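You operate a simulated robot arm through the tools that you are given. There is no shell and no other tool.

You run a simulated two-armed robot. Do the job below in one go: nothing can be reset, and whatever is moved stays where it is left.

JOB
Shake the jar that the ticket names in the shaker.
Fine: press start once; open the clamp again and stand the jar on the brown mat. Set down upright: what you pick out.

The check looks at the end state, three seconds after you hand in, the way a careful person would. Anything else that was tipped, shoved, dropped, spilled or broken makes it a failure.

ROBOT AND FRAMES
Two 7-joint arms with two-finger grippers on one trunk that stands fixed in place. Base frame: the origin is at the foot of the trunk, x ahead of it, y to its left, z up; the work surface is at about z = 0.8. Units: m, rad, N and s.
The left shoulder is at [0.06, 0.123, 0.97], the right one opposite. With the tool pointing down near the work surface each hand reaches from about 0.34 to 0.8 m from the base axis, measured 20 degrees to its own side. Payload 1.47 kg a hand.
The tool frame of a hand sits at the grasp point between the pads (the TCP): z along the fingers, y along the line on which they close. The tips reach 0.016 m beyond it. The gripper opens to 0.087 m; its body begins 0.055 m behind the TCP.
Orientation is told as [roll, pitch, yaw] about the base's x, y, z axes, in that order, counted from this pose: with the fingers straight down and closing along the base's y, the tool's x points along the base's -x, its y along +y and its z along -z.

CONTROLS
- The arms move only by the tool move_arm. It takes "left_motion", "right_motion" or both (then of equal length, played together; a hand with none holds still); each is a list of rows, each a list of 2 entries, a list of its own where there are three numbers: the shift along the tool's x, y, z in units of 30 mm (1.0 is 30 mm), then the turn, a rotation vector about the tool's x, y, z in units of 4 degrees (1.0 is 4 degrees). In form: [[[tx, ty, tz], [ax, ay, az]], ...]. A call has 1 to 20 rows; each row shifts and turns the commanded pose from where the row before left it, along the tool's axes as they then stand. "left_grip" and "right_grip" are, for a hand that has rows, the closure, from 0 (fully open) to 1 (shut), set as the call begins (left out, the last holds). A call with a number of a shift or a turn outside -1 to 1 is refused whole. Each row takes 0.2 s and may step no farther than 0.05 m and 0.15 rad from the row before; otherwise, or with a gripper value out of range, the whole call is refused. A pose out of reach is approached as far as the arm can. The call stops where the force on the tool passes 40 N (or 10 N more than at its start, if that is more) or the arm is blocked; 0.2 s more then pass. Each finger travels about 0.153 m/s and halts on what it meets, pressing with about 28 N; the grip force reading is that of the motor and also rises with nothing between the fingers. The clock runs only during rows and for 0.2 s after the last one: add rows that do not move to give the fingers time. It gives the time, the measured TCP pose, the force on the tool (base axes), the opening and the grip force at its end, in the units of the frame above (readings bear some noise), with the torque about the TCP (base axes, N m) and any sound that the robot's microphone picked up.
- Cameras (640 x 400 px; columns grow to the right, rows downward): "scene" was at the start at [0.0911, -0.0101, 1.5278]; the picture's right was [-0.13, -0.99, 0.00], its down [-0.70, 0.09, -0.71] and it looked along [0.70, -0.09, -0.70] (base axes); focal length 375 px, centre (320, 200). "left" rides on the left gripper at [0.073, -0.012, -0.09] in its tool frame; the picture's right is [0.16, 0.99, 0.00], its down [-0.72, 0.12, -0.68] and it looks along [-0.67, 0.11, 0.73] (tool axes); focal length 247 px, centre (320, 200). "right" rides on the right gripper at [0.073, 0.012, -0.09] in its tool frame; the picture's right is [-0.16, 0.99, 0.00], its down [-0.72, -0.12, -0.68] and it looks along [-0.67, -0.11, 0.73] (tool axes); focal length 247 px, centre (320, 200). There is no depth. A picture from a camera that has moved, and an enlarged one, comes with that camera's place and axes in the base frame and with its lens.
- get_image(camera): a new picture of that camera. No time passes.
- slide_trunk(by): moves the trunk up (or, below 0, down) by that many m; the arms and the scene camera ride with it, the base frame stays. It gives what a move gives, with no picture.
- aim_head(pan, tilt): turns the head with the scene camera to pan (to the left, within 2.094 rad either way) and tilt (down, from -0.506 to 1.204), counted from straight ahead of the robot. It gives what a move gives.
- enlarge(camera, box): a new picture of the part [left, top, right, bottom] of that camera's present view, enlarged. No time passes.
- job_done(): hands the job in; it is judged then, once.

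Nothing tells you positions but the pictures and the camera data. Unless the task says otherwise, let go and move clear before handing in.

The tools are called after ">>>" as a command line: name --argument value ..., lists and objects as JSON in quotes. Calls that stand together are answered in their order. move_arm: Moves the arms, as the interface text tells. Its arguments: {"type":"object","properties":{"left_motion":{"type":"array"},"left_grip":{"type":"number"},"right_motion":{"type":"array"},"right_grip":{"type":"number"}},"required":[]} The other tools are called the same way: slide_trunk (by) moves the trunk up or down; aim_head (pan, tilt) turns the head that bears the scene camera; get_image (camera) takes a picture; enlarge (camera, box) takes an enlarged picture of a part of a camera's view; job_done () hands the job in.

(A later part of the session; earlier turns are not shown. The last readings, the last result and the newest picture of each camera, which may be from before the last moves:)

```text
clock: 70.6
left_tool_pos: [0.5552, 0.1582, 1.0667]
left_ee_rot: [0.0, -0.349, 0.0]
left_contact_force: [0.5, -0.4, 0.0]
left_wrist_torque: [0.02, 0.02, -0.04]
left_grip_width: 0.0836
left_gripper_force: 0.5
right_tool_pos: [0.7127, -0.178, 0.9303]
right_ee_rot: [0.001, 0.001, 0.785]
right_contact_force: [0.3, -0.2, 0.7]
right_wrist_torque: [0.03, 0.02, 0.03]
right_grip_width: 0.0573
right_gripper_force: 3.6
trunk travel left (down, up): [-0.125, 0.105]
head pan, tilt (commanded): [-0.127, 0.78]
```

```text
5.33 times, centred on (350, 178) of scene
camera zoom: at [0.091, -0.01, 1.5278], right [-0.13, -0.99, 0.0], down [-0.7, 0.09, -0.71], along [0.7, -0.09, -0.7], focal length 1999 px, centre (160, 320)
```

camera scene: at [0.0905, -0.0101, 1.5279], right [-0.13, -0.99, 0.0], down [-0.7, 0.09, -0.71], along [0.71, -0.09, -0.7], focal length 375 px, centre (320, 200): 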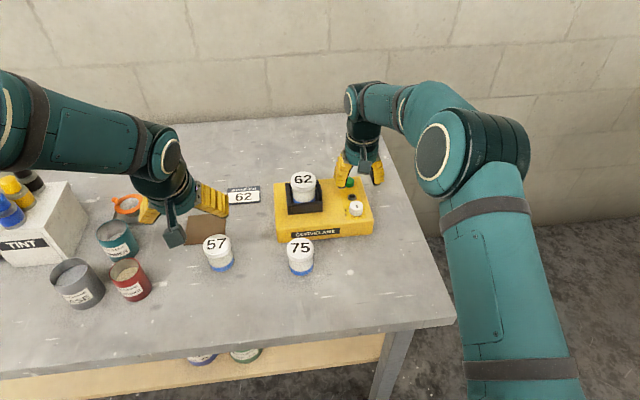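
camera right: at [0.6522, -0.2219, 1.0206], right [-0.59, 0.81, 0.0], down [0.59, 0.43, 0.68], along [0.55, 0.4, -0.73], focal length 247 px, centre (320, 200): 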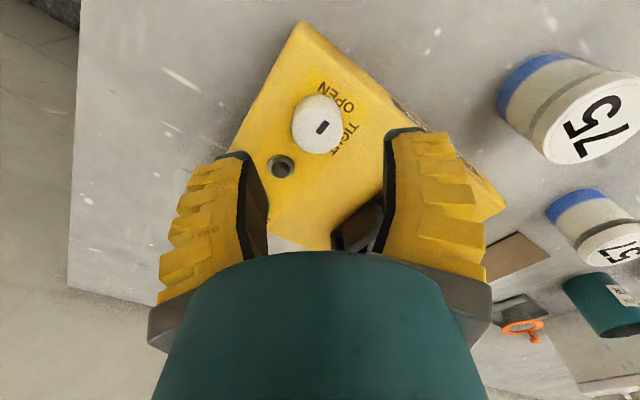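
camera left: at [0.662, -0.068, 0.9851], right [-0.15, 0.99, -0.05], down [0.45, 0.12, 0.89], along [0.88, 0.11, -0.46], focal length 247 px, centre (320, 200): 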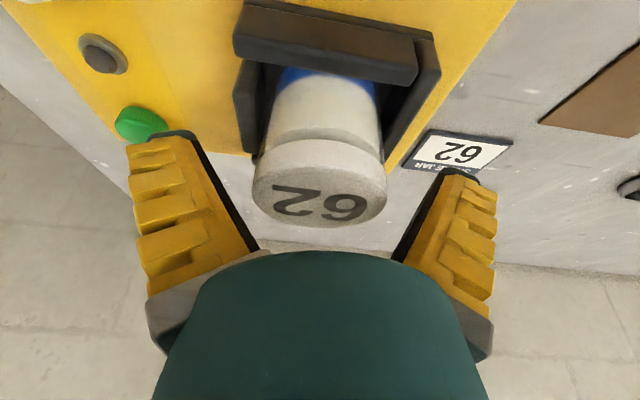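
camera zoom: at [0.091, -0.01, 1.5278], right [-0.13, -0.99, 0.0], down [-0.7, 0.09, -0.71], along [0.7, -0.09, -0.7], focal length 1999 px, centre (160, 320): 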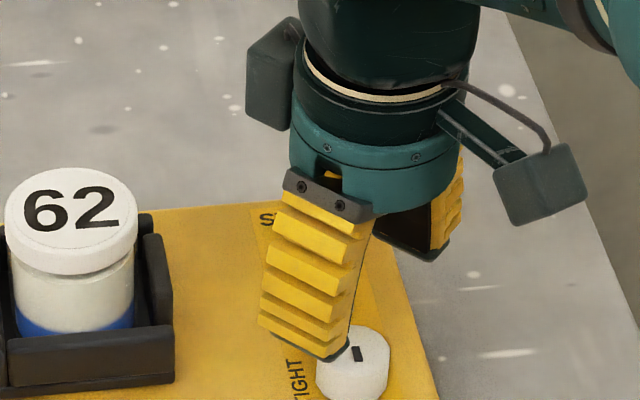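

The hand is centred over the knob at +45 degrees. I'll lower so the fingers go around it, with the tips kept above the panel.

>>> move_arm --right_motion '[[[0, 0, 0.5], [0, 0, 0]], [[0, 0, 0.5], [0, 0, 0]], [[0, 0, 0.4], [0, 0, 0]], [[0, 0, 0.187], [0, 0, 0]], [[0, 0, 0], [0, 0, 0]]]'

>>> get_image --camera "right"

>>> enlarge --camera "scene" --box '[310, 160, 400, 216]'

```text
clock: 71.8
left_tool_pos: [0.5545, 0.158, 1.0677]
left_ee_rot: [0.0, -0.35, 0.001]
left_contact_force: [-0.3, 0.1, 0.2]
left_wrist_torque: [-0.01, 0.02, -0.02]
left_grip_width: 0.0839
left_gripper_force: 0.5
right_tool_pos: [0.7127, -0.1797, 0.8838]
right_ee_rot: [-0.001, -0.001, 0.785]
right_contact_force: [-0.2, -0.4, -0.2]
right_wrist_torque: [-0.01, -0.02, -0.01]
right_grip_width: 0.0573
right_gripper_force: 3.3
trunk travel left (down, up): [-0.125, 0.105]
head pan, tilt (commanded): [-0.127, 0.78]
```

```text
taken
camera right: at [0.6522, -0.2225, 0.9725], right [-0.59, 0.81, 0.0], down [0.59, 0.43, 0.68], along [0.55, 0.4, -0.73], focal length 247 px, centre (320, 200)
```

right: 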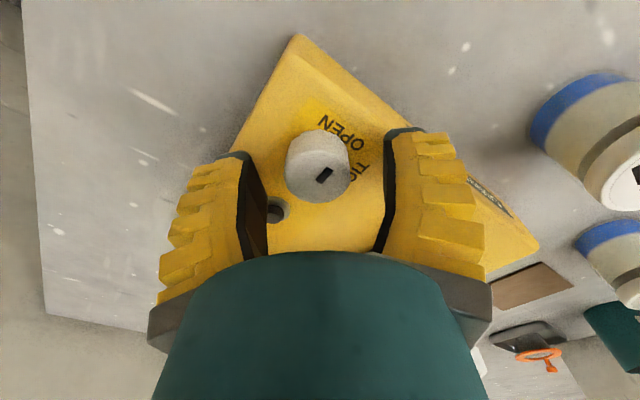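

```text
7.11 times, centred on (355, 188) of scene
camera zoom: at [0.0911, -0.0101, 1.5278], right [-0.13, -0.99, 0.0], down [-0.7, 0.09, -0.71], along [0.7, -0.09, -0.7], focal length 2665 px, centre (71, 285)
```

zoom: 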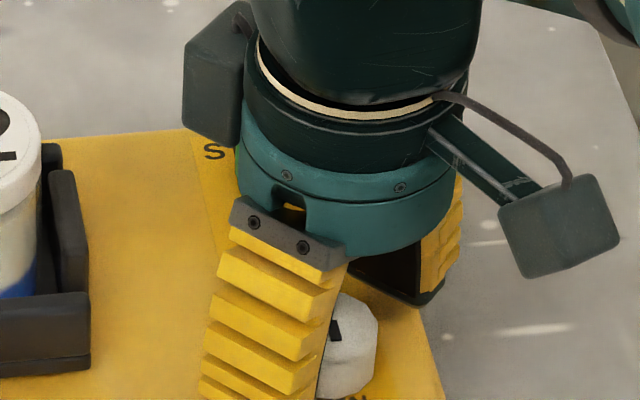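

The fingers are around the knob and touching nothing. I'll close on it now.

>>> move_arm --right_motion '[[[0, 0, 0], [0, 0, 0]], [[0, 0, 0], [0, 0, 0]], [[0, 0, 0], [0, 0, 0]]]' --right_grip 1.0

>>> get_image --camera "right"

```text
clock: 72.6
left_tool_pos: [0.5549, 0.1582, 1.0666]
left_ee_rot: [0.0, -0.348, 0.001]
left_contact_force: [-0.3, -0.1, 0.5]
left_wrist_torque: [0.04, -0.02, 0.0]
left_grip_width: 0.0838
left_gripper_force: 1.2
right_tool_pos: [0.7141, -0.1811, 0.8847]
right_ee_rot: [-0.003, -0.003, 0.786]
right_contact_force: [10.5, -5.1, 5.8]
right_wrist_torque: [0.33, -0.42, 0.0]
right_grip_width: 0.0245
right_gripper_force: 29.8
trunk travel left (down, up): [-0.125, 0.105]
head pan, tilt (commanded): [-0.127, 0.78]
```

```text
taken
camera right: at [0.6532, -0.2231, 0.9732], right [-0.59, 0.81, 0.0], down [0.59, 0.43, 0.68], along [0.55, 0.4, -0.73], focal length 247 px, centre (320, 200)
```

right: 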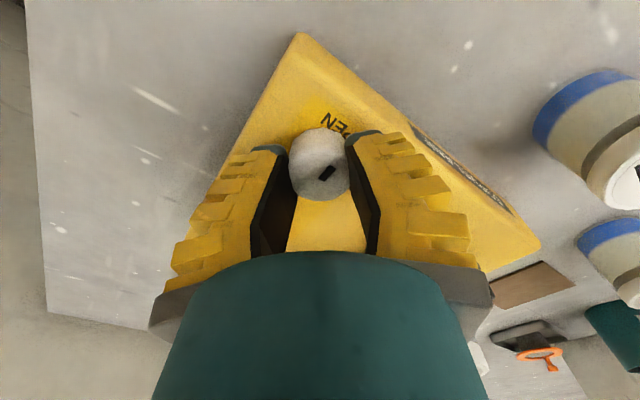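

The knob is gripped with a slight sideways load, which I'll relieve by shifting about 1.5 mm. Then I'll turn clockwise in stages, the first being 44 degrees.

>>> move_arm --right_motion '[[[0, -0.05, 0], [0, 0, 0]], [[0, 0, 0], [0, 0, 0.5]], [[0, 0, 0], [0, 0, 1]], [[0, 0, 0], [0, 0, 1]], [[0, 0, 0], [0, 0, 1]], [[0, 0, 0], [0, 0, 1]], [[0, 0, 0], [0, 0, 1]], [[0, 0, 0], [0, 0, 1]], [[0, 0, 0], [0, 0, 1]], [[0, 0, 0], [0, 0, 1]], [[0, 0, 0], [0, 0, 1]], [[0, 0, 0], [0, 0, 1]], [[0, 0, 0], [0, 0, 0.5]], [[0, 0, 0], [0, 0, 0]]]'

>>> get_image --camera "right"

>>> enlarge --camera "scene" --box '[270, 150, 400, 231]'

```text
clock: 75.6
left_tool_pos: [0.5562, 0.1595, 1.0668]
left_ee_rot: [0.002, -0.349, 0.0]
left_contact_force: [0.6, 0.1, -0.4]
left_wrist_torque: [0.0, 0.0, 0.01]
left_grip_width: 0.0836
left_gripper_force: 0.4
right_tool_pos: [0.715, -0.1803, 0.8845]
right_ee_rot: [0.001, -0.003, 0.017]
right_contact_force: [14.7, 8.3, 12.8]
right_wrist_torque: [0.03, -0.33, 0.03]
right_grip_width: 0.0239
right_gripper_force: 30.0
trunk travel left (down, up): [-0.125, 0.105]
head pan, tilt (commanded): [-0.127, 0.78]
```

```text
taken
camera right: at [0.64, -0.1688, 0.9732], right [0.14, 0.99, 0.0], down [0.72, -0.1, 0.68], along [0.67, -0.1, -0.73], focal length 247 px, centre (320, 200)
```

right: 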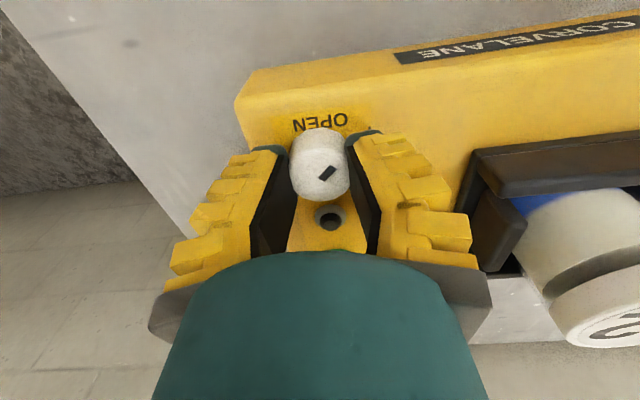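

```text
4.92 times, centred on (335, 190) of scene
camera zoom: at [0.0913, -0.0089, 1.5278], right [-0.13, -0.99, 0.0], down [-0.7, 0.09, -0.71], along [0.7, -0.09, -0.7], focal length 1845 px, centre (246, 247)
```

zoom: 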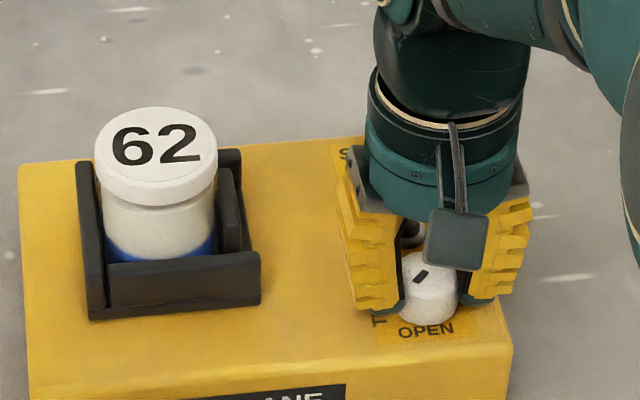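

The knob turns with the hand and its pointer is about halfway to TIGHT. I'll ease the side load and turn the rest of the way.

>>> move_arm --right_motion '[[[0.08, 0.03, -0.02], [0, 0, 0]], [[0, 0, 0], [0, 0, 0.5]], [[0, 0, 0], [0, 0, 1]], [[0, 0, 0], [0, 0, 1]], [[0, 0, 0], [0, 0, 1]], [[0, 0, 0], [0, 0, 1]], [[0, 0, 0], [0, 0, 1]], [[0, 0, 0], [0, 0, 1]], [[0, 0, 0], [0, 0, 1]], [[0, 0, 0], [0, 0, 1]], [[0, 0, 0], [0, 0, 1]], [[0, 0, 0], [0, 0, 0.5]], [[0, 0, 0], [0, 0, 0]]]'

>>> get_image --camera "right"

>>> enlarge --camera "scene" --box '[270, 150, 400, 231]'

```text
clock: 78.4
left_tool_pos: [0.5573, 0.158, 1.0663]
left_ee_rot: [-0.001, -0.348, -0.001]
left_contact_force: [-0.1, -1.7, -0.3]
left_wrist_torque: [0.0, 0.01, 0.02]
left_grip_width: 0.0835
left_gripper_force: 0.3
right_tool_pos: [0.7146, -0.1792, 0.8839]
right_ee_rot: [0.005, -0.004, -0.683]
right_contact_force: [27.5, 6.0, 11.3]
right_wrist_torque: [-0.11, -0.39, 0.05]
right_grip_width: 0.0234
right_gripper_force: 29.7
trunk travel left (down, up): [-0.125, 0.105]
head pan, tilt (commanded): [-0.127, 0.78]
```

```text
taken
camera right: at [0.6636, -0.1237, 0.9731], right [0.74, 0.67, 0.0], down [0.49, -0.55, 0.68], along [0.46, -0.51, -0.73], focal length 247 px, centre (320, 200)
```

right: 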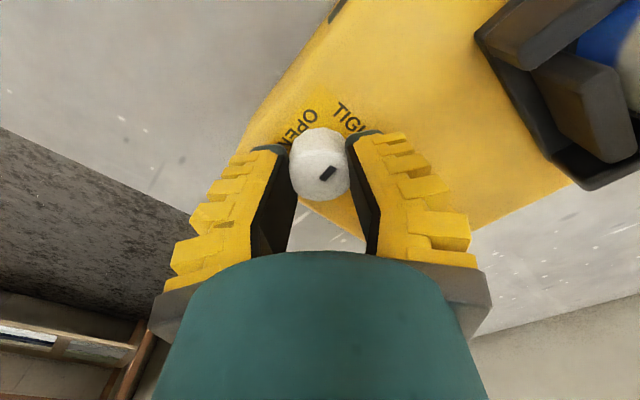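

```text
4.92 times, centred on (335, 190) of scene
camera zoom: at [0.093, -0.0091, 1.5277], right [-0.13, -0.99, 0.0], down [-0.7, 0.09, -0.71], along [0.7, -0.09, -0.7], focal length 1845 px, centre (246, 247)
```

zoom: 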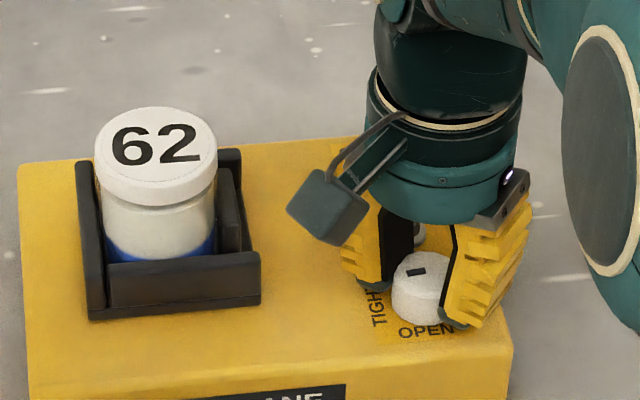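

The knob has turned about 84 degrees, and the x force comes from my commanded centre lagging the held knob. I'll shift to relieve it, finish the last few degrees, and check the pointer.

>>> move_arm --right_motion '[[[-0.092, 0.045, 0], [0, 0, 0]], [[0, 0, 0], [0, 0, 0]], [[0, 0, 0], [0, 0, 0.75]], [[0, 0, 0], [0, 0, 0.75]], [[0, 0, 0], [0, 0, 0]]]'

>>> enlarge --camera "right" --box '[240, 80, 400, 220]'

>>> enlarge --camera "scene" --box '[270, 150, 400, 231]'

```text
clock: 79.6
left_tool_pos: [0.5552, 0.1595, 1.066]
left_ee_rot: [-0.001, -0.349, 0.0]
left_contact_force: [-0.3, 0.2, -1.5]
left_wrist_torque: [-0.01, 0.01, -0.02]
left_grip_width: 0.0838
left_gripper_force: 0.6
right_tool_pos: [0.7147, -0.1789, 0.8834]
right_ee_rot: [0.0, 0.001, -0.785]
right_contact_force: [14.8, 13.2, 6.3]
right_wrist_torque: [-0.12, -0.38, 0.06]
right_grip_width: 0.0236
right_gripper_force: 30.4
trunk travel left (down, up): [-0.125, 0.105]
head pan, tilt (commanded): [-0.127, 0.78]
```

```text
2.86 times, centred on (320, 150) of right
camera zoom: at [0.6702, -0.119, 0.9734], right [0.81, 0.59, 0.0], down [0.43, -0.59, 0.68], along [0.4, -0.55, -0.73], focal length 706 px, centre (320, 343)
```

zoom: 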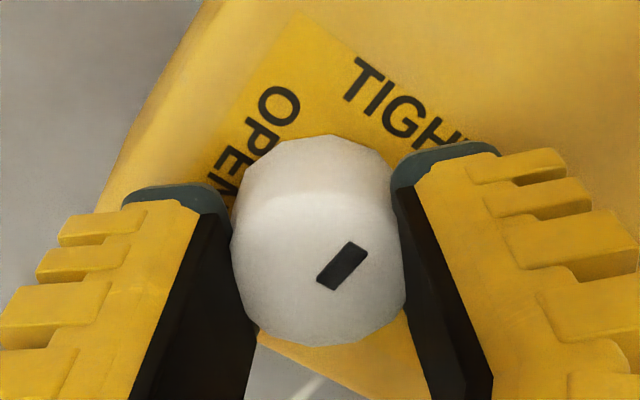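

```text
4.92 times, centred on (335, 190) of scene
camera zoom: at [0.092, -0.0084, 1.5277], right [-0.13, -0.99, 0.0], down [-0.7, 0.09, -0.71], along [0.7, -0.09, -0.7], focal length 1845 px, centre (246, 247)
```

zoom: 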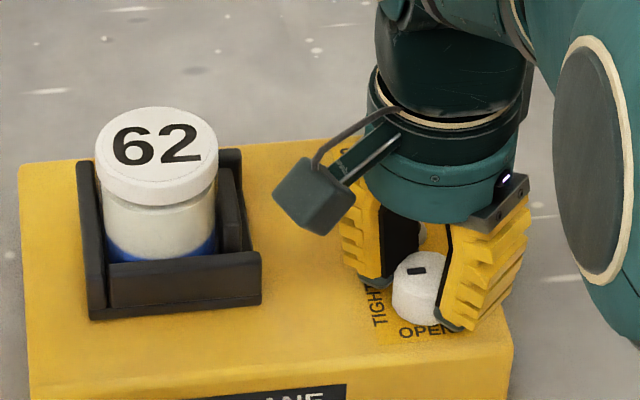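

The pointer now lies toward TIGHT, and the cradle's right jaw has moved in to press the jar against the left wall. I'll release the knob and rise to check that it stays.

>>> move_arm --right_motion '[[[0, 0, 0], [0, 0, 0]], [[0, 0, 0], [0, 0, 0]], [[0, 0, 0], [0, 0, 0]]]' --right_grip 0.4

>>> move_arm --right_motion '[[[0, 0, -0.3], [0, 0, 0]], [[0, 0, -0.6], [0, 0, 0]], [[0, 0, -0.8], [0, 0, 0]], [[0, 0, -0.8], [0, 0, 0]], [[0, 0, -0.6], [0, 0, 0]], [[0, 0, 0], [0, 0, 0]]]'

>>> get_image --camera "right"

>>> enlarge --camera "scene" --box '[270, 150, 400, 231]'

```text
clock: 80.4
left_tool_pos: [0.555, 0.1589, 1.0661]
left_ee_rot: [-0.001, -0.349, 0.0]
left_contact_force: [0.4, 1.0, -1.2]
left_wrist_torque: [-0.03, -0.01, 0.0]
left_grip_width: 0.0837
left_gripper_force: 0.8
right_tool_pos: [0.7137, -0.1816, 0.8831]
right_ee_rot: [-0.001, 0.002, -0.785]
right_contact_force: [-0.7, -0.2, 0.4]
right_wrist_torque: [-0.05, 0.0, 0.0]
right_grip_width: 0.0574
right_gripper_force: 3.7
trunk travel left (down, up): [-0.125, 0.105]
head pan, tilt (commanded): [-0.127, 0.78]
```

```text
clock: 81.8
left_tool_pos: [0.5556, 0.1592, 1.0668]
left_ee_rot: [0.001, -0.348, 0.0]
left_contact_force: [0.2, 0.5, 0.9]
left_wrist_torque: [-0.01, 0.02, 0.05]
left_grip_width: 0.0836
left_gripper_force: 0.6
right_tool_pos: [0.7154, -0.1807, 0.9755]
right_ee_rot: [0.0, -0.002, -0.785]
right_contact_force: [-0.5, 0.0, 0.3]
right_wrist_torque: [0.01, 0.01, -0.02]
right_grip_width: 0.0575
right_gripper_force: 3.9
trunk travel left (down, up): [-0.125, 0.105]
head pan, tilt (commanded): [-0.127, 0.78]
```

```text
taken
camera right: at [0.671, -0.1204, 1.0664], right [0.81, 0.59, 0.0], down [0.43, -0.59, 0.68], along [0.4, -0.55, -0.73], focal length 247 px, centre (320, 200)
```

right: 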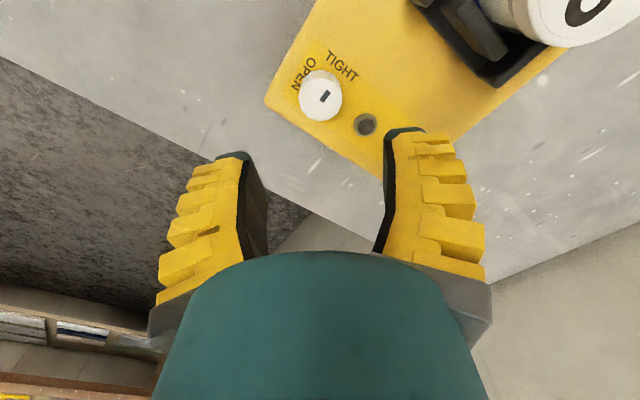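

```text
4.92 times, centred on (335, 190) of scene
camera zoom: at [0.0913, -0.0101, 1.5277], right [-0.13, -0.99, 0.0], down [-0.7, 0.09, -0.71], along [0.7, -0.09, -0.7], focal length 1845 px, centre (246, 247)
```

zoom: 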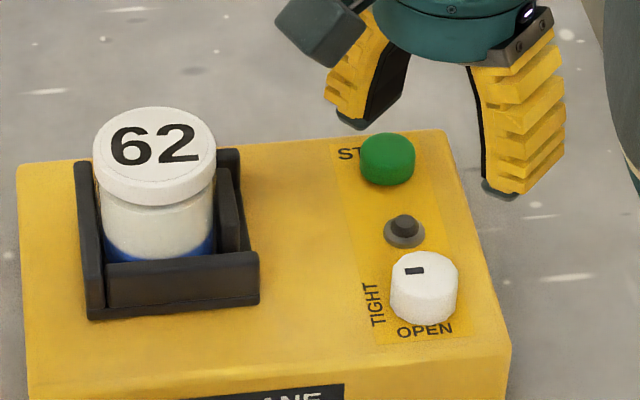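

The knob stays at TIGHT and the jar is clamped. Next is the green START button near (0.809, -0.178), top near z = 0.873; I'll raise the right hand, close it, turn it back to zero yaw and tilt it 30 degrees forward to reach.

>>> move_arm --right_motion '[[[0, 0, -0.85], [0, 0, -1]], [[0, 0, -0.85], [0, 0, -1]], [[0, 0, 0], [0, 0, -1]], [[0, 0, 0], [0, 0, -1]], [[0, 0, 0], [0, 0, -1]], [[0, 0, 0], [0, 0, -1]], [[0, 0, 0], [0, 0, -1]], [[0, 0, 0], [0, 0, -1]], [[0, 0, 0], [0, 0, -1]], [[0, 0, 0], [0, 0, -1]], [[0, 0, 0], [0, 0, -1]], [[0, 0, 0], [0, 0, -0.25]], [[0, 0, 0], [0, -1, 0]], [[0, 0, 0], [0, -1, 0]], [[0, 0, 0], [0, -1, 0]], [[0, 0, 0], [0, -1, 0]], [[0, 0, 0], [0, -1, 0]], [[0, 0, 0], [0, -1, 0]], [[0, 0, 0], [0, -1, 0]], [[0, 0, 0], [0, -0.5, 0]]]' --right_grip 1.0

>>> get_image --camera "right"

>>> get_image --camera "scene"

>>> enlarge --camera "scene" --box '[290, 120, 410, 195]'

```text
clock: 86.0
left_tool_pos: [0.5546, 0.1589, 1.0675]
left_ee_rot: [0.001, -0.349, -0.001]
left_contact_force: [-0.2, 0.6, -0.8]
left_wrist_torque: [-0.02, -0.05, 0.01]
left_grip_width: 0.0836
left_gripper_force: 0.6
right_tool_pos: [0.7153, -0.1807, 1.0274]
right_ee_rot: [-0.001, -0.526, -0.001]
right_contact_force: [0.0, -0.1, -0.8]
right_wrist_torque: [0.02, 0.0, 0.01]
right_grip_width: 0.0
right_gripper_force: 28.5
trunk travel left (down, up): [-0.125, 0.105]
head pan, tilt (commanded): [-0.127, 0.78]
```

```text
taken
camera right: at [0.6059, -0.1686, 1.0687], right [0.14, 0.99, 0.08], down [0.29, -0.12, 0.95], along [0.95, -0.11, -0.3], focal length 247 px, centre (320, 200)
```

right: 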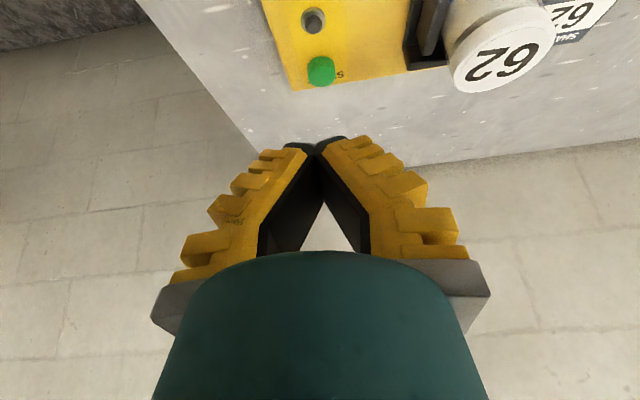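

```text
taken
camera scene: at [0.0911, -0.0101, 1.5277], right [-0.13, -0.99, 0.0], down [-0.7, 0.09, -0.71], along [0.7, -0.09, -0.7], focal length 375 px, centre (320, 200)
```

scene: 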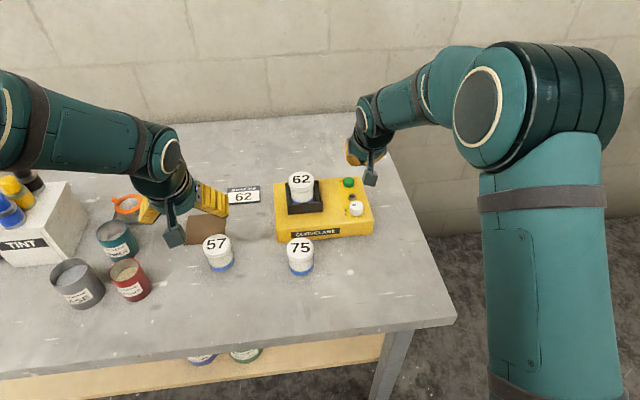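

```text
5.33 times, centred on (350, 158) of scene
camera zoom: at [0.0911, -0.0101, 1.5277], right [-0.13, -0.99, 0.0], down [-0.7, 0.09, -0.71], along [0.7, -0.09, -0.7], focal length 1999 px, centre (160, 427)
```

zoom: 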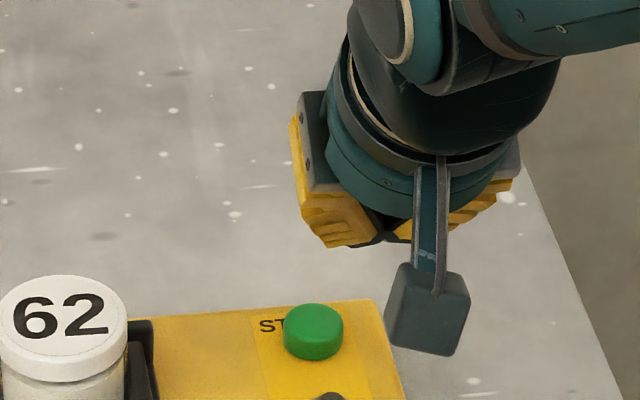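

The button is confirmed near (0.808, -0.1785). I'll move the closed fingertips to hover about 25 mm above it.

>>> move_arm --right_motion '[[[-0.184, 0.012, 0.787], [0, 0, 0]], [[-0.184, 0.012, 0.787], [0, 0, 0]], [[-0.184, 0.012, 0.787], [0, 0, 0]], [[-0.184, 0.012, 0.787], [0, 0, 0]], [[-0.184, 0.012, 0.787], [0, 0, 0]], [[-0.184, 0.012, 0.787], [0, 0, 0]], [[0, 0, 0], [0, 0, 0]]]'

>>> get_image --camera "right"

>>> enlarge --camera "scene" --box '[290, 130, 410, 205]'

```text
clock: 87.6
left_tool_pos: [0.5548, 0.1586, 1.0679]
left_ee_rot: [0.0, -0.35, 0.0]
left_contact_force: [0.3, 0.3, -0.4]
left_wrist_torque: [0.04, 0.0, 0.02]
left_grip_width: 0.0837
left_gripper_force: 0.9
right_tool_pos: [0.8128, -0.1772, 0.923]
right_ee_rot: [0.0, -0.523, -0.001]
right_contact_force: [-0.4, -0.6, -0.4]
right_wrist_torque: [0.0, -0.01, 0.0]
right_grip_width: 0.0001
right_gripper_force: 28.0
trunk travel left (down, up): [-0.125, 0.105]
head pan, tilt (commanded): [-0.127, 0.78]
```

```text
taken
camera right: at [0.7048, -0.1652, 0.9637], right [0.14, 0.99, 0.08], down [0.29, -0.12, 0.95], along [0.95, -0.11, -0.3], focal length 247 px, centre (320, 200)
```

right: 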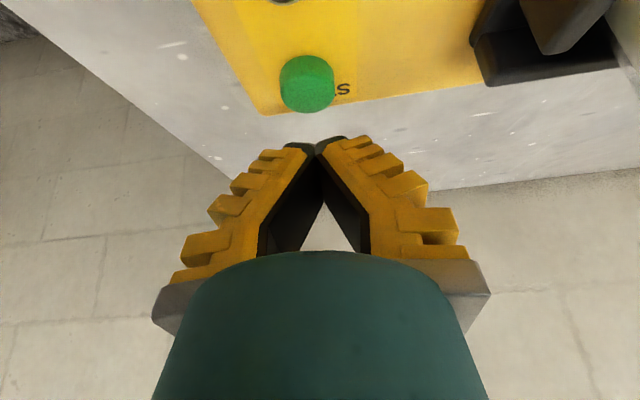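

```text
5.33 times, centred on (350, 168) of scene
camera zoom: at [0.0906, -0.01, 1.5278], right [-0.13, -0.99, 0.0], down [-0.7, 0.09, -0.71], along [0.7, -0.09, -0.7], focal length 1999 px, centre (160, 373)
```

zoom: 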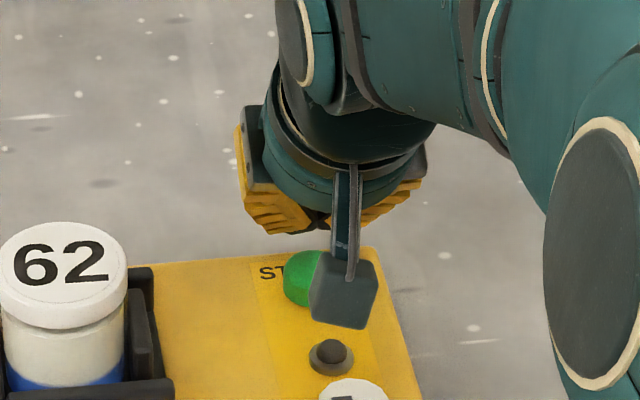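

The fingertip edge is right over the button's centre. I'll lower 22 mm to just above it, then press in small steps and listen.

>>> move_arm --right_motion '[[[0.12, 0, 0.21], [0, 0, 0]], [[0.12, 0, 0.21], [0, 0, 0]], [[0.127, 0, 0.215], [0, 0, 0]], [[0, 0, 0], [0, 0, 0]]]'

>>> get_image --camera "right"

>>> enlarge --camera "scene" --box '[290, 130, 410, 205]'

```text
clock: 88.6
left_tool_pos: [0.5559, 0.1588, 1.0677]
left_ee_rot: [-0.001, -0.349, 0.0]
left_contact_force: [-0.2, 0.6, -1.2]
left_wrist_torque: [0.02, -0.01, 0.01]
left_grip_width: 0.0838
left_gripper_force: 0.8
right_tool_pos: [0.8137, -0.1787, 0.8996]
right_ee_rot: [0.0, -0.524, 0.001]
right_contact_force: [-0.1, 0.4, -0.2]
right_wrist_torque: [-0.02, 0.04, -0.02]
right_grip_width: 0.0
right_gripper_force: 27.6
trunk travel left (down, up): [-0.125, 0.105]
head pan, tilt (commanded): [-0.127, 0.78]
```

```text
taken
camera right: at [0.704, -0.1661, 0.941], right [0.14, 0.99, 0.08], down [0.29, -0.12, 0.95], along [0.95, -0.11, -0.3], focal length 247 px, centre (320, 200)
```

right: 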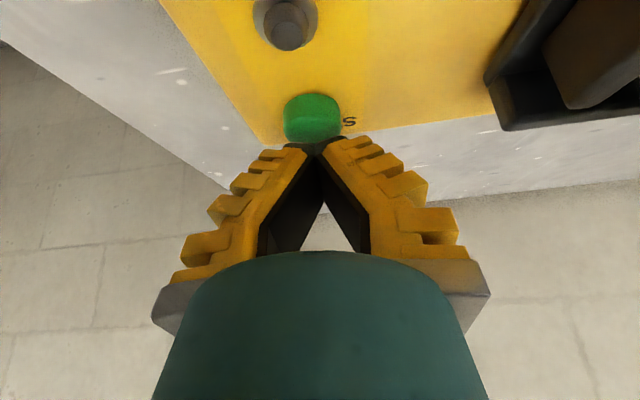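

```text
5.33 times, centred on (350, 168) of scene
camera zoom: at [0.091, -0.0101, 1.5278], right [-0.13, -0.99, 0.0], down [-0.7, 0.09, -0.71], along [0.7, -0.09, -0.7], focal length 1999 px, centre (160, 373)
```

zoom: 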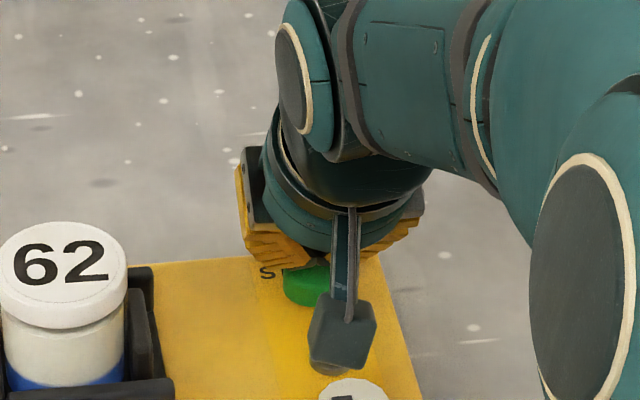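

The fingertip edge is about 4 mm above the button. I'll press down in 1 mm rows.

>>> move_arm --right_motion '[[[0.0167, 0, 0.0289], [0, 0, 0]], [[0.0167, 0, 0.0289], [0, 0, 0]], [[0.0167, 0, 0.0289], [0, 0, 0]], [[0.0167, 0, 0.0289], [0, 0, 0]], [[0.0167, 0, 0.0289], [0, 0, 0]], [[0.0167, 0, 0.0289], [0, 0, 0]]]'

```text
clock: 90.0
left_tool_pos: [0.5561, 0.158, 1.0668]
left_ee_rot: [0.0, -0.35, 0.002]
left_contact_force: [0.4, 0.8, 0.2]
left_wrist_torque: [-0.01, 0.01, -0.02]
left_grip_width: 0.084
left_gripper_force: 0.4
right_tool_pos: [0.815, -0.1786, 0.8932]
right_ee_rot: [-0.001, -0.524, 0.0]
right_contact_force: [0.5, -0.4, 0.2]
right_wrist_torque: [0.0, -0.01, 0.03]
right_grip_width: 0.0003
right_gripper_force: 28.1
trunk travel left (down, up): [-0.125, 0.105]
head pan, tilt (commanded): [-0.127, 0.78]
```

There's no contact or sound yet, so I'll look before going further.

>>> enlarge --camera "right" --box '[230, 60, 410, 180]'

>>> enlarge --camera "scene" --box '[320, 155, 384, 195]'

```text
3.33 times, centred on (320, 120) of right
camera zoom: at [0.7049, -0.1663, 0.9349], right [0.14, 0.99, 0.08], down [0.29, -0.12, 0.95], along [0.95, -0.11, -0.3], focal length 823 px, centre (320, 467)
```

zoom: 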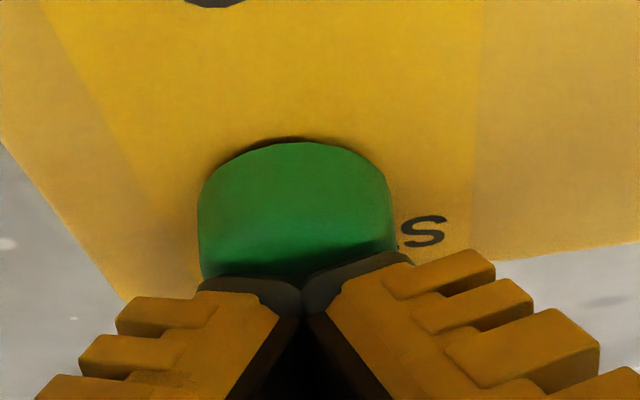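

```text
10.00 times, centred on (352, 175) of scene
camera zoom: at [0.0911, -0.0101, 1.5278], right [-0.13, -0.99, 0.0], down [-0.7, 0.09, -0.71], along [0.7, -0.09, -0.7], focal length 3748 px, centre (0, 450)
```

zoom: 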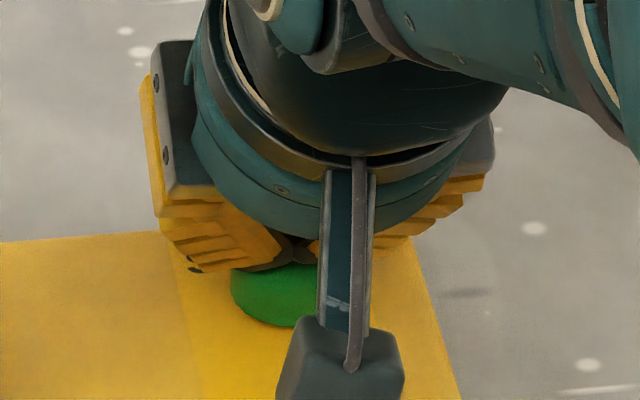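

The tip edge is at button height and right above its centre, just short of touching. I'll keep pressing in 1 mm rows.

>>> move_arm --right_motion '[[[0.0167, 0, 0.0289], [0, 0, 0]], [[0.0167, 0, 0.0289], [0, 0, 0]], [[0.0167, 0, 0.0289], [0, 0, 0]]]'

```text
clock: 90.8
left_tool_pos: [0.5555, 0.1584, 1.0668]
left_ee_rot: [0.001, -0.351, 0.001]
left_contact_force: [0.4, 0.2, 0.1]
left_wrist_torque: [0.0, -0.02, -0.01]
left_grip_width: 0.0833
left_gripper_force: 0.6
right_tool_pos: [0.8137, -0.179, 0.8901]
right_ee_rot: [0.001, -0.525, 0.001]
right_contact_force: [-0.2, -0.3, -0.5]
right_wrist_torque: [-0.02, 0.02, 0.0]
right_grip_width: 0.0
right_gripper_force: 28.2
trunk travel left (down, up): [-0.125, 0.105]
head pan, tilt (commanded): [-0.127, 0.78]
```

Still no contact. I'll go down another 3 mm.

>>> move_arm --right_motion '[[[0.0167, 0, 0.0289], [0, 0, 0]], [[0.0167, 0, 0.0289], [0, 0, 0]], [[0.0167, 0, 0.0289], [0, 0, 0]]]'

>>> enlarge --camera "right" --box '[230, 60, 410, 180]'

```text
clock: 91.6
left_tool_pos: [0.5542, 0.1586, 1.0676]
left_ee_rot: [0.001, -0.351, -0.001]
left_contact_force: [-0.2, 0.0, -0.3]
left_wrist_torque: [-0.01, 0.0, 0.04]
left_grip_width: 0.0838
left_gripper_force: 0.6
right_tool_pos: [0.8144, -0.1783, 0.8867]
right_ee_rot: [-0.001, -0.522, 0.001]
right_contact_force: [-0.2, 0.9, 0.9]
right_wrist_torque: [0.0, -0.02, -0.02]
right_grip_width: 0.0
right_gripper_force: 27.8
trunk travel left (down, up): [-0.125, 0.105]
head pan, tilt (commanded): [-0.127, 0.78]
```

```text
3.33 times, centred on (320, 120) of right
camera zoom: at [0.705, -0.166, 0.9286], right [0.14, 0.99, 0.08], down [0.29, -0.12, 0.95], along [0.95, -0.11, -0.3], focal length 823 px, centre (320, 467)
```

zoom: 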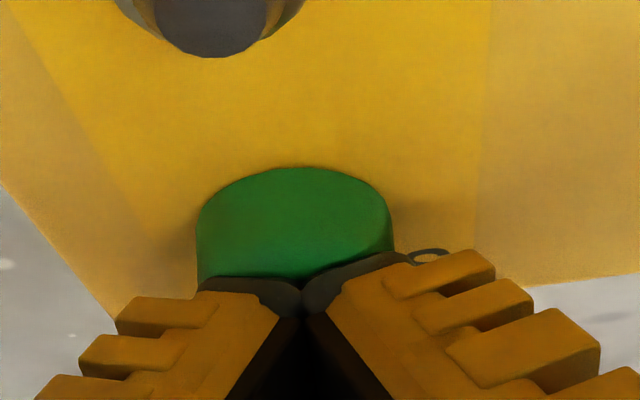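

The closed tips are shorter than I assumed, so the edge is only now reaching the button, a bit forward of its centre. I'll back up 2 mm, shift 5 mm forward, and press again in 1 mm rows.

>>> move_arm --right_motion '[[[-0.177, 0, 0.025], [0, 0, 0]], [[0.0167, 0, 0.0289], [0, 0, 0]], [[0.0167, 0, 0.0289], [0, 0, 0]], [[0.0167, 0, 0.0289], [0, 0, 0]], [[0.0167, 0, 0.0289], [0, 0, 0]]]'

```text
clock: 92.8
left_tool_pos: [0.5545, 0.1591, 1.0674]
left_ee_rot: [0.0, -0.348, -0.001]
left_contact_force: [0.6, 0.4, -0.5]
left_wrist_torque: [-0.01, 0.02, 0.01]
left_grip_width: 0.0834
left_gripper_force: 0.9
right_tool_pos: [0.819, -0.178, 0.8857]
right_ee_rot: [-0.001, -0.525, -0.001]
right_contact_force: [-1.7, -0.4, 1.7]
right_wrist_torque: [-0.03, 0.06, -0.03]
right_grip_width: 0.0
right_gripper_force: 27.9
trunk travel left (down, up): [-0.125, 0.105]
head pan, tilt (commanded): [-0.127, 0.78]
heard: click
```

I heard a click, so START has been pressed once. I'll lift straight off and back the hand away while the shaker runs.

>>> move_arm --right_motion '[[[-0.1667, 0, -0.2887], [0, 0, 0]], [[-0.3333, 0, -0.577], [0, 0, 0]], [[-0.5, 0, -0.866], [0, 0, 0]], [[-0.5, 0, -0.866], [0, 0, 0]], [[0, 0, 0], [0, 0, 0]]]'

>>> get_image --camera "scene"

>>> enlarge --camera "scene" --box '[270, 150, 400, 231]'

```text
clock: 94.0
left_tool_pos: [0.5555, 0.158, 1.0668]
left_ee_rot: [-0.001, -0.348, 0.001]
left_contact_force: [0.1, -0.6, 0.3]
left_wrist_torque: [0.06, 0.03, 0.02]
left_grip_width: 0.0836
left_gripper_force: 0.7
right_tool_pos: [0.8177, -0.1772, 0.9779]
right_ee_rot: [0.0, -0.524, 0.001]
right_contact_force: [-0.5, -0.4, -0.1]
right_wrist_torque: [0.02, -0.01, 0.01]
right_grip_width: 0.0002
right_gripper_force: 27.8
trunk travel left (down, up): [-0.125, 0.105]
head pan, tilt (commanded): [-0.127, 0.78]
```

```text
taken
camera scene: at [0.0915, -0.0101, 1.5277], right [-0.13, -0.99, 0.0], down [-0.7, 0.09, -0.71], along [0.7, -0.09, -0.7], focal length 375 px, centre (320, 200)
```

scene: 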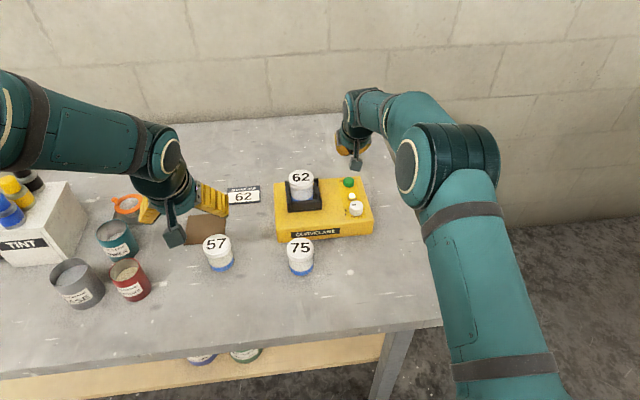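

```text
4.92 times, centred on (335, 190) of scene
camera zoom: at [0.0915, -0.0101, 1.5277], right [-0.13, -0.99, 0.0], down [-0.7, 0.09, -0.71], along [0.7, -0.09, -0.7], focal length 1845 px, centre (246, 247)
```

zoom: 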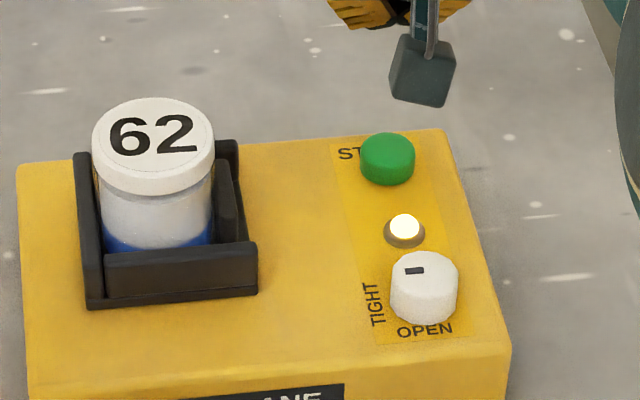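

The lamp is lit and the cradle is shaking. Meanwhile I'll move the right hand back above the knob at a safe height and bring it upright again.

>>> move_arm --right_motion '[[[0.512, 0, -0.527], [0, 0, 0]], [[0.512, 0, -0.527], [0, 0, 0]], [[0.512, 0, -0.527], [0, 0, 0]], [[0.512, 0, -0.527], [0, 0, 0]], [[0.512, 0, -0.527], [0, 0, 0]], [[0, 0, 0], [0, 1, 0]], [[0, 0, 0], [0, 1, 0]], [[0, 0, 0], [0, 1, 0]], [[0, 0, 0], [0, 1, 0]], [[0, 0, 0], [0, 1, 0]], [[0, 0, 0], [0, 1, 0]], [[0, 0, 0], [0, 1, 0]], [[0, 0, 0], [0, 0.5, 0]], [[0, 0, 0], [0, 0, 0]]]'

>>> enlarge --camera "scene" --box '[270, 150, 400, 231]'

```text
clock: 97.0
left_tool_pos: [0.5559, 0.1591, 1.0667]
left_ee_rot: [0.0, -0.35, -0.001]
left_contact_force: [-0.4, 0.1, 0.0]
left_wrist_torque: [0.0, -0.02, 0.02]
left_grip_width: 0.0838
left_gripper_force: 0.9
right_tool_pos: [0.7134, -0.1782, 1.0045]
right_ee_rot: [0.0, 0.002, 0.0]
right_contact_force: [0.1, -0.2, -0.5]
right_wrist_torque: [0.0, -0.01, 0.01]
right_grip_width: 0.0001
right_gripper_force: 28.6
trunk travel left (down, up): [-0.125, 0.105]
head pan, tilt (commanded): [-0.127, 0.78]
```

```text
4.92 times, centred on (335, 190) of scene
camera zoom: at [0.0911, -0.0101, 1.5278], right [-0.13, -0.99, 0.0], down [-0.7, 0.09, -0.71], along [0.7, -0.09, -0.7], focal length 1845 px, centre (246, 247)
```

zoom: 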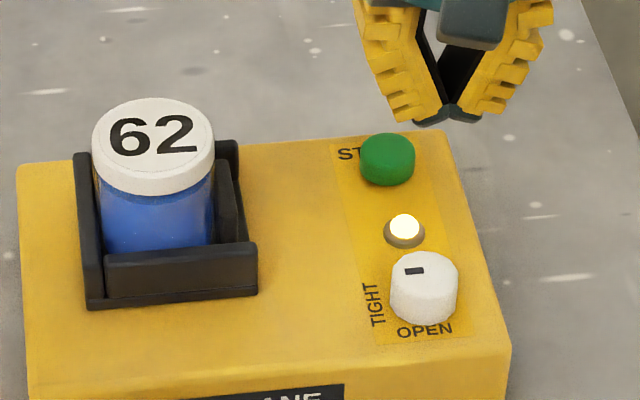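

The jar's contents are mixing and the lamp is still lit. I'll turn the right hand to -45 degrees and reopen it while waiting.

>>> move_arm --right_motion '[[[0, 0, 0], [0, 0, 1]], [[0, 0, 0], [0, 0, 1]], [[0, 0, 0], [0, 0, 1]], [[0, 0, 0], [0, 0, 1]], [[0, 0, 0], [0, 0, 1]], [[0, 0, 0], [0, 0, 1]], [[0, 0, 0], [0, 0, 1]], [[0, 0, 0], [0, 0, 1]], [[0, 0, 0], [0, 0, 1]], [[0, 0, 0], [0, 0, 1]], [[0, 0, 0], [0, 0, 1]], [[0, 0, 0], [0, 0, 0.25]], [[0, 0, 0], [0, 0, 0]]]' --right_grip 0.4

>>> enlarge --camera "scene" --box '[270, 150, 400, 231]'

>>> get_image --camera "right"

```text
clock: 99.8
left_tool_pos: [0.5547, 0.1573, 1.0667]
left_ee_rot: [0.001, -0.351, 0.001]
left_contact_force: [-0.3, -1.0, -0.8]
left_wrist_torque: [0.02, -0.01, 0.0]
left_grip_width: 0.0837
left_gripper_force: 0.5
right_tool_pos: [0.7131, -0.178, 1.0052]
right_ee_rot: [0.002, 0.001, -0.787]
right_contact_force: [-0.3, 0.0, -0.6]
right_wrist_torque: [-0.01, -0.04, 0.0]
right_grip_width: 0.0574
right_gripper_force: 3.7
trunk travel left (down, up): [-0.125, 0.105]
head pan, tilt (commanded): [-0.127, 0.78]
```

```text
4.92 times, centred on (335, 190) of scene
camera zoom: at [0.0911, -0.0101, 1.5278], right [-0.13, -0.99, 0.0], down [-0.7, 0.09, -0.71], along [0.7, -0.09, -0.7], focal length 1845 px, centre (246, 247)
```

zoom: 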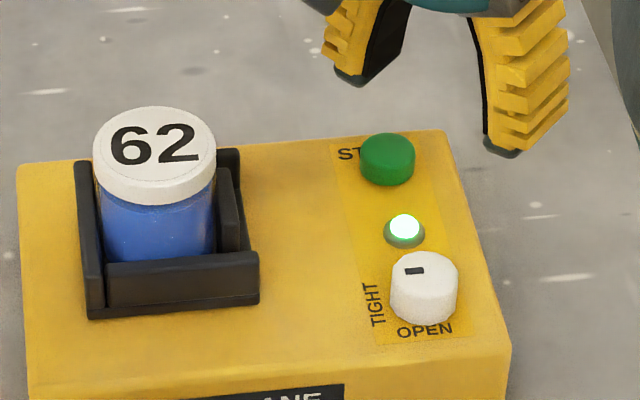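

```text
taken
camera right: at [0.6685, -0.118, 1.0948], right [0.81, 0.59, 0.0], down [0.43, -0.59, 0.68], along [0.4, -0.55, -0.73], focal length 247 px, centre (320, 200)
```

right: 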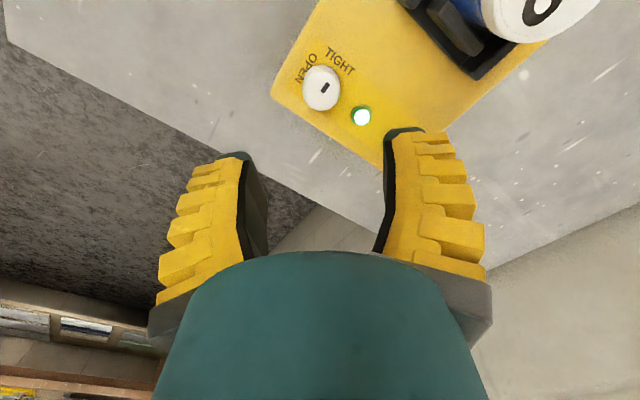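

The lamp has turned green and the contents are an even blue, so the cycle looks finished. I'll lower the right hand partway over the knob and confirm the shaking has stopped.

>>> move_arm --right_motion '[[[0, 0, 0.5], [0, 0, 0]], [[0, 0, 0.5], [0, 0, 0]], [[0, 0, 0.5], [0, 0, 0]], [[0, 0, 0.5], [0, 0, 0]], [[0, 0, 0.4], [0, 0, 0]], [[0, 0, 0], [0, 0, 0]]]'

>>> enlarge --camera "scene" --box '[270, 150, 400, 231]'

>>> get_image --camera "right"

```text
clock: 101.2
left_tool_pos: [0.554, 0.1571, 1.0668]
left_ee_rot: [-0.001, -0.349, -0.001]
left_contact_force: [1.1, 0.4, -0.4]
left_wrist_torque: [0.0, -0.02, 0.0]
left_grip_width: 0.0839
left_gripper_force: 0.6
right_tool_pos: [0.7116, -0.1785, 0.9333]
right_ee_rot: [0.0, 0.001, -0.786]
right_contact_force: [0.5, 0.0, 0.8]
right_wrist_torque: [0.04, 0.04, 0.03]
right_grip_width: 0.0574
right_gripper_force: 3.7
trunk travel left (down, up): [-0.125, 0.105]
head pan, tilt (commanded): [-0.127, 0.78]
```

```text
4.92 times, centred on (335, 190) of scene
camera zoom: at [0.0909, -0.01, 1.5278], right [-0.13, -0.99, 0.0], down [-0.7, 0.09, -0.71], along [0.7, -0.09, -0.7], focal length 1845 px, centre (246, 247)
```

zoom: 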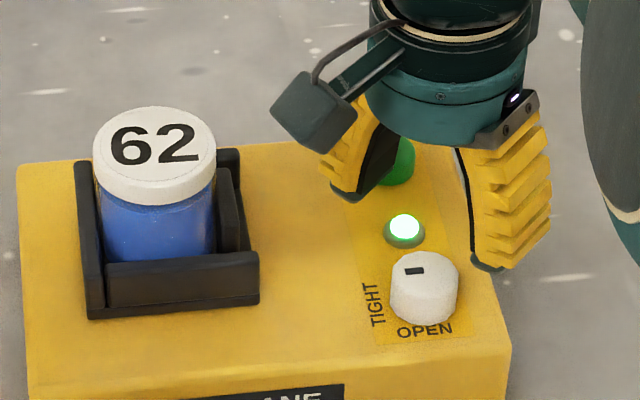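

```text
taken
camera right: at [0.6681, -0.1185, 1.0228], right [0.81, 0.59, 0.0], down [0.43, -0.59, 0.68], along [0.4, -0.55, -0.73], focal length 247 px, centre (320, 200)
```

right: 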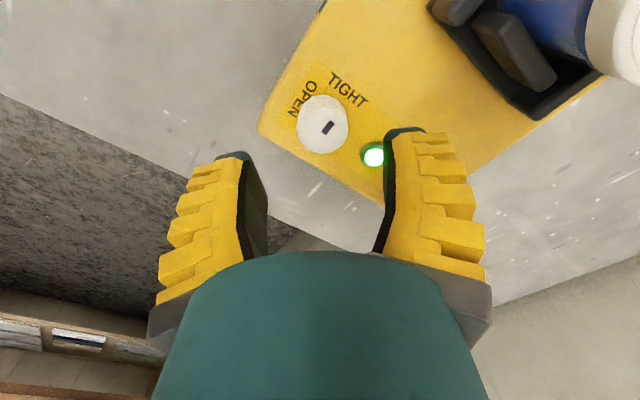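

The cradle is still and the lamp stays green. I'll lower around the knob and grip it at -45 degrees.

>>> move_arm --right_motion '[[[0.02, 0.045, 0.5], [0, 0, 0]], [[0, 0, 0.5], [0, 0, 0]], [[0, 0, 0.4], [0, 0, 0]], [[0, 0, 0.24], [0, 0, 0]], [[0, 0, 0], [0, 0, 0]]]'

>>> move_arm --right_motion '[[[0, 0, 0], [0, 0, 0]], [[0, 0, 0], [0, 0, 0]], [[0, 0, 0], [0, 0, 0]]]' --right_grip 1.0

>>> get_image --camera "right"

```text
clock: 102.4
left_tool_pos: [0.556, 0.1582, 1.0664]
left_ee_rot: [0.0, -0.35, 0.0]
left_contact_force: [-0.6, -0.1, -0.6]
left_wrist_torque: [0.04, -0.02, -0.03]
left_grip_width: 0.0837
left_gripper_force: 0.4
right_tool_pos: [0.7121, -0.1767, 0.8843]
right_ee_rot: [-0.001, 0.0, -0.785]
right_contact_force: [-0.9, 0.0, 0.6]
right_wrist_torque: [-0.03, 0.03, -0.02]
right_grip_width: 0.0574
right_gripper_force: 3.2
trunk travel left (down, up): [-0.125, 0.105]
head pan, tilt (commanded): [-0.127, 0.78]
```

```text
clock: 103.2
left_tool_pos: [0.5548, 0.1581, 1.0673]
left_ee_rot: [0.0, -0.349, 0.0]
left_contact_force: [-0.1, 0.1, 1.1]
left_wrist_torque: [-0.03, -0.01, 0.01]
left_grip_width: 0.0837
left_gripper_force: 0.6
right_tool_pos: [0.7133, -0.1775, 0.8853]
right_ee_rot: [0.002, -0.003, -0.786]
right_contact_force: [0.8, -2.1, 5.3]
right_wrist_torque: [-0.35, -0.32, -0.01]
right_grip_width: 0.0259
right_gripper_force: 30.2
trunk travel left (down, up): [-0.125, 0.105]
head pan, tilt (commanded): [-0.127, 0.78]
```

```text
taken
camera right: at [0.6682, -0.117, 0.9739], right [0.81, 0.59, 0.0], down [0.43, -0.59, 0.68], along [0.4, -0.55, -0.73], focal length 247 px, centre (320, 200)
```

right: 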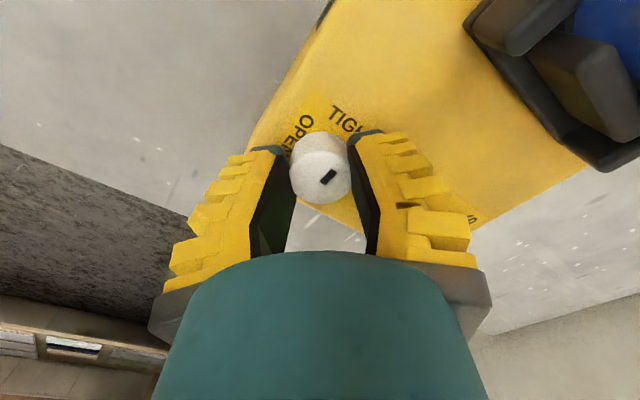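

The knob is gripped with almost no side load. I'll turn it counter-clockwise in stages toward OPEN.

>>> move_arm --right_motion '[[[0, 0, 0], [0, 0, -0.5]], [[0, 0, 0], [0, 0, -1]], [[0, 0, 0], [0, 0, -1]], [[0, 0, 0], [0, 0, -1]], [[0, 0, 0], [0, 0, -1]], [[0, 0, 0], [0, 0, -1]], [[0, 0, 0], [0, 0, -1]], [[0, 0, 0], [0, 0, -0.5]], [[0, 0, 0], [0, 0, 0]]]'

>>> get_image --camera "right"

```text
clock: 105.2
left_tool_pos: [0.5539, 0.1572, 1.0684]
left_ee_rot: [0.002, -0.352, 0.001]
left_contact_force: [-0.9, -0.7, -0.3]
left_wrist_torque: [0.0, -0.02, -0.04]
left_grip_width: 0.0834
left_gripper_force: 0.5
right_tool_pos: [0.7116, -0.179, 0.8849]
right_ee_rot: [-0.002, -0.001, -0.296]
right_contact_force: [-6.3, -13.5, 5.6]
right_wrist_torque: [-0.22, -0.34, -0.07]
right_grip_width: 0.0247
right_gripper_force: 29.8
trunk travel left (down, up): [-0.125, 0.105]
head pan, tilt (commanded): [-0.127, 0.78]
```

```text
taken
camera right: at [0.6448, -0.1458, 0.9741], right [0.44, 0.9, 0.0], down [0.66, -0.32, 0.68], along [0.61, -0.3, -0.73], focal length 247 px, centre (320, 200)
```

right: 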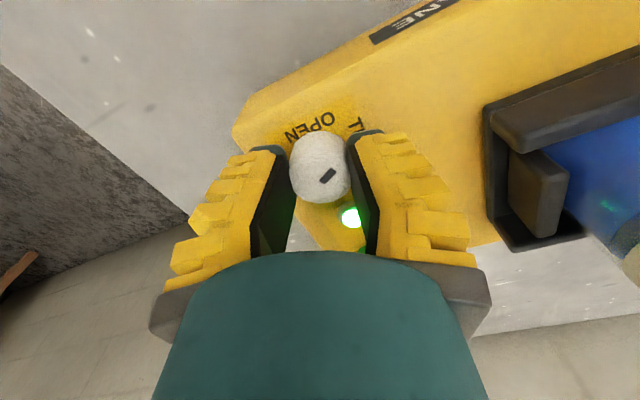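

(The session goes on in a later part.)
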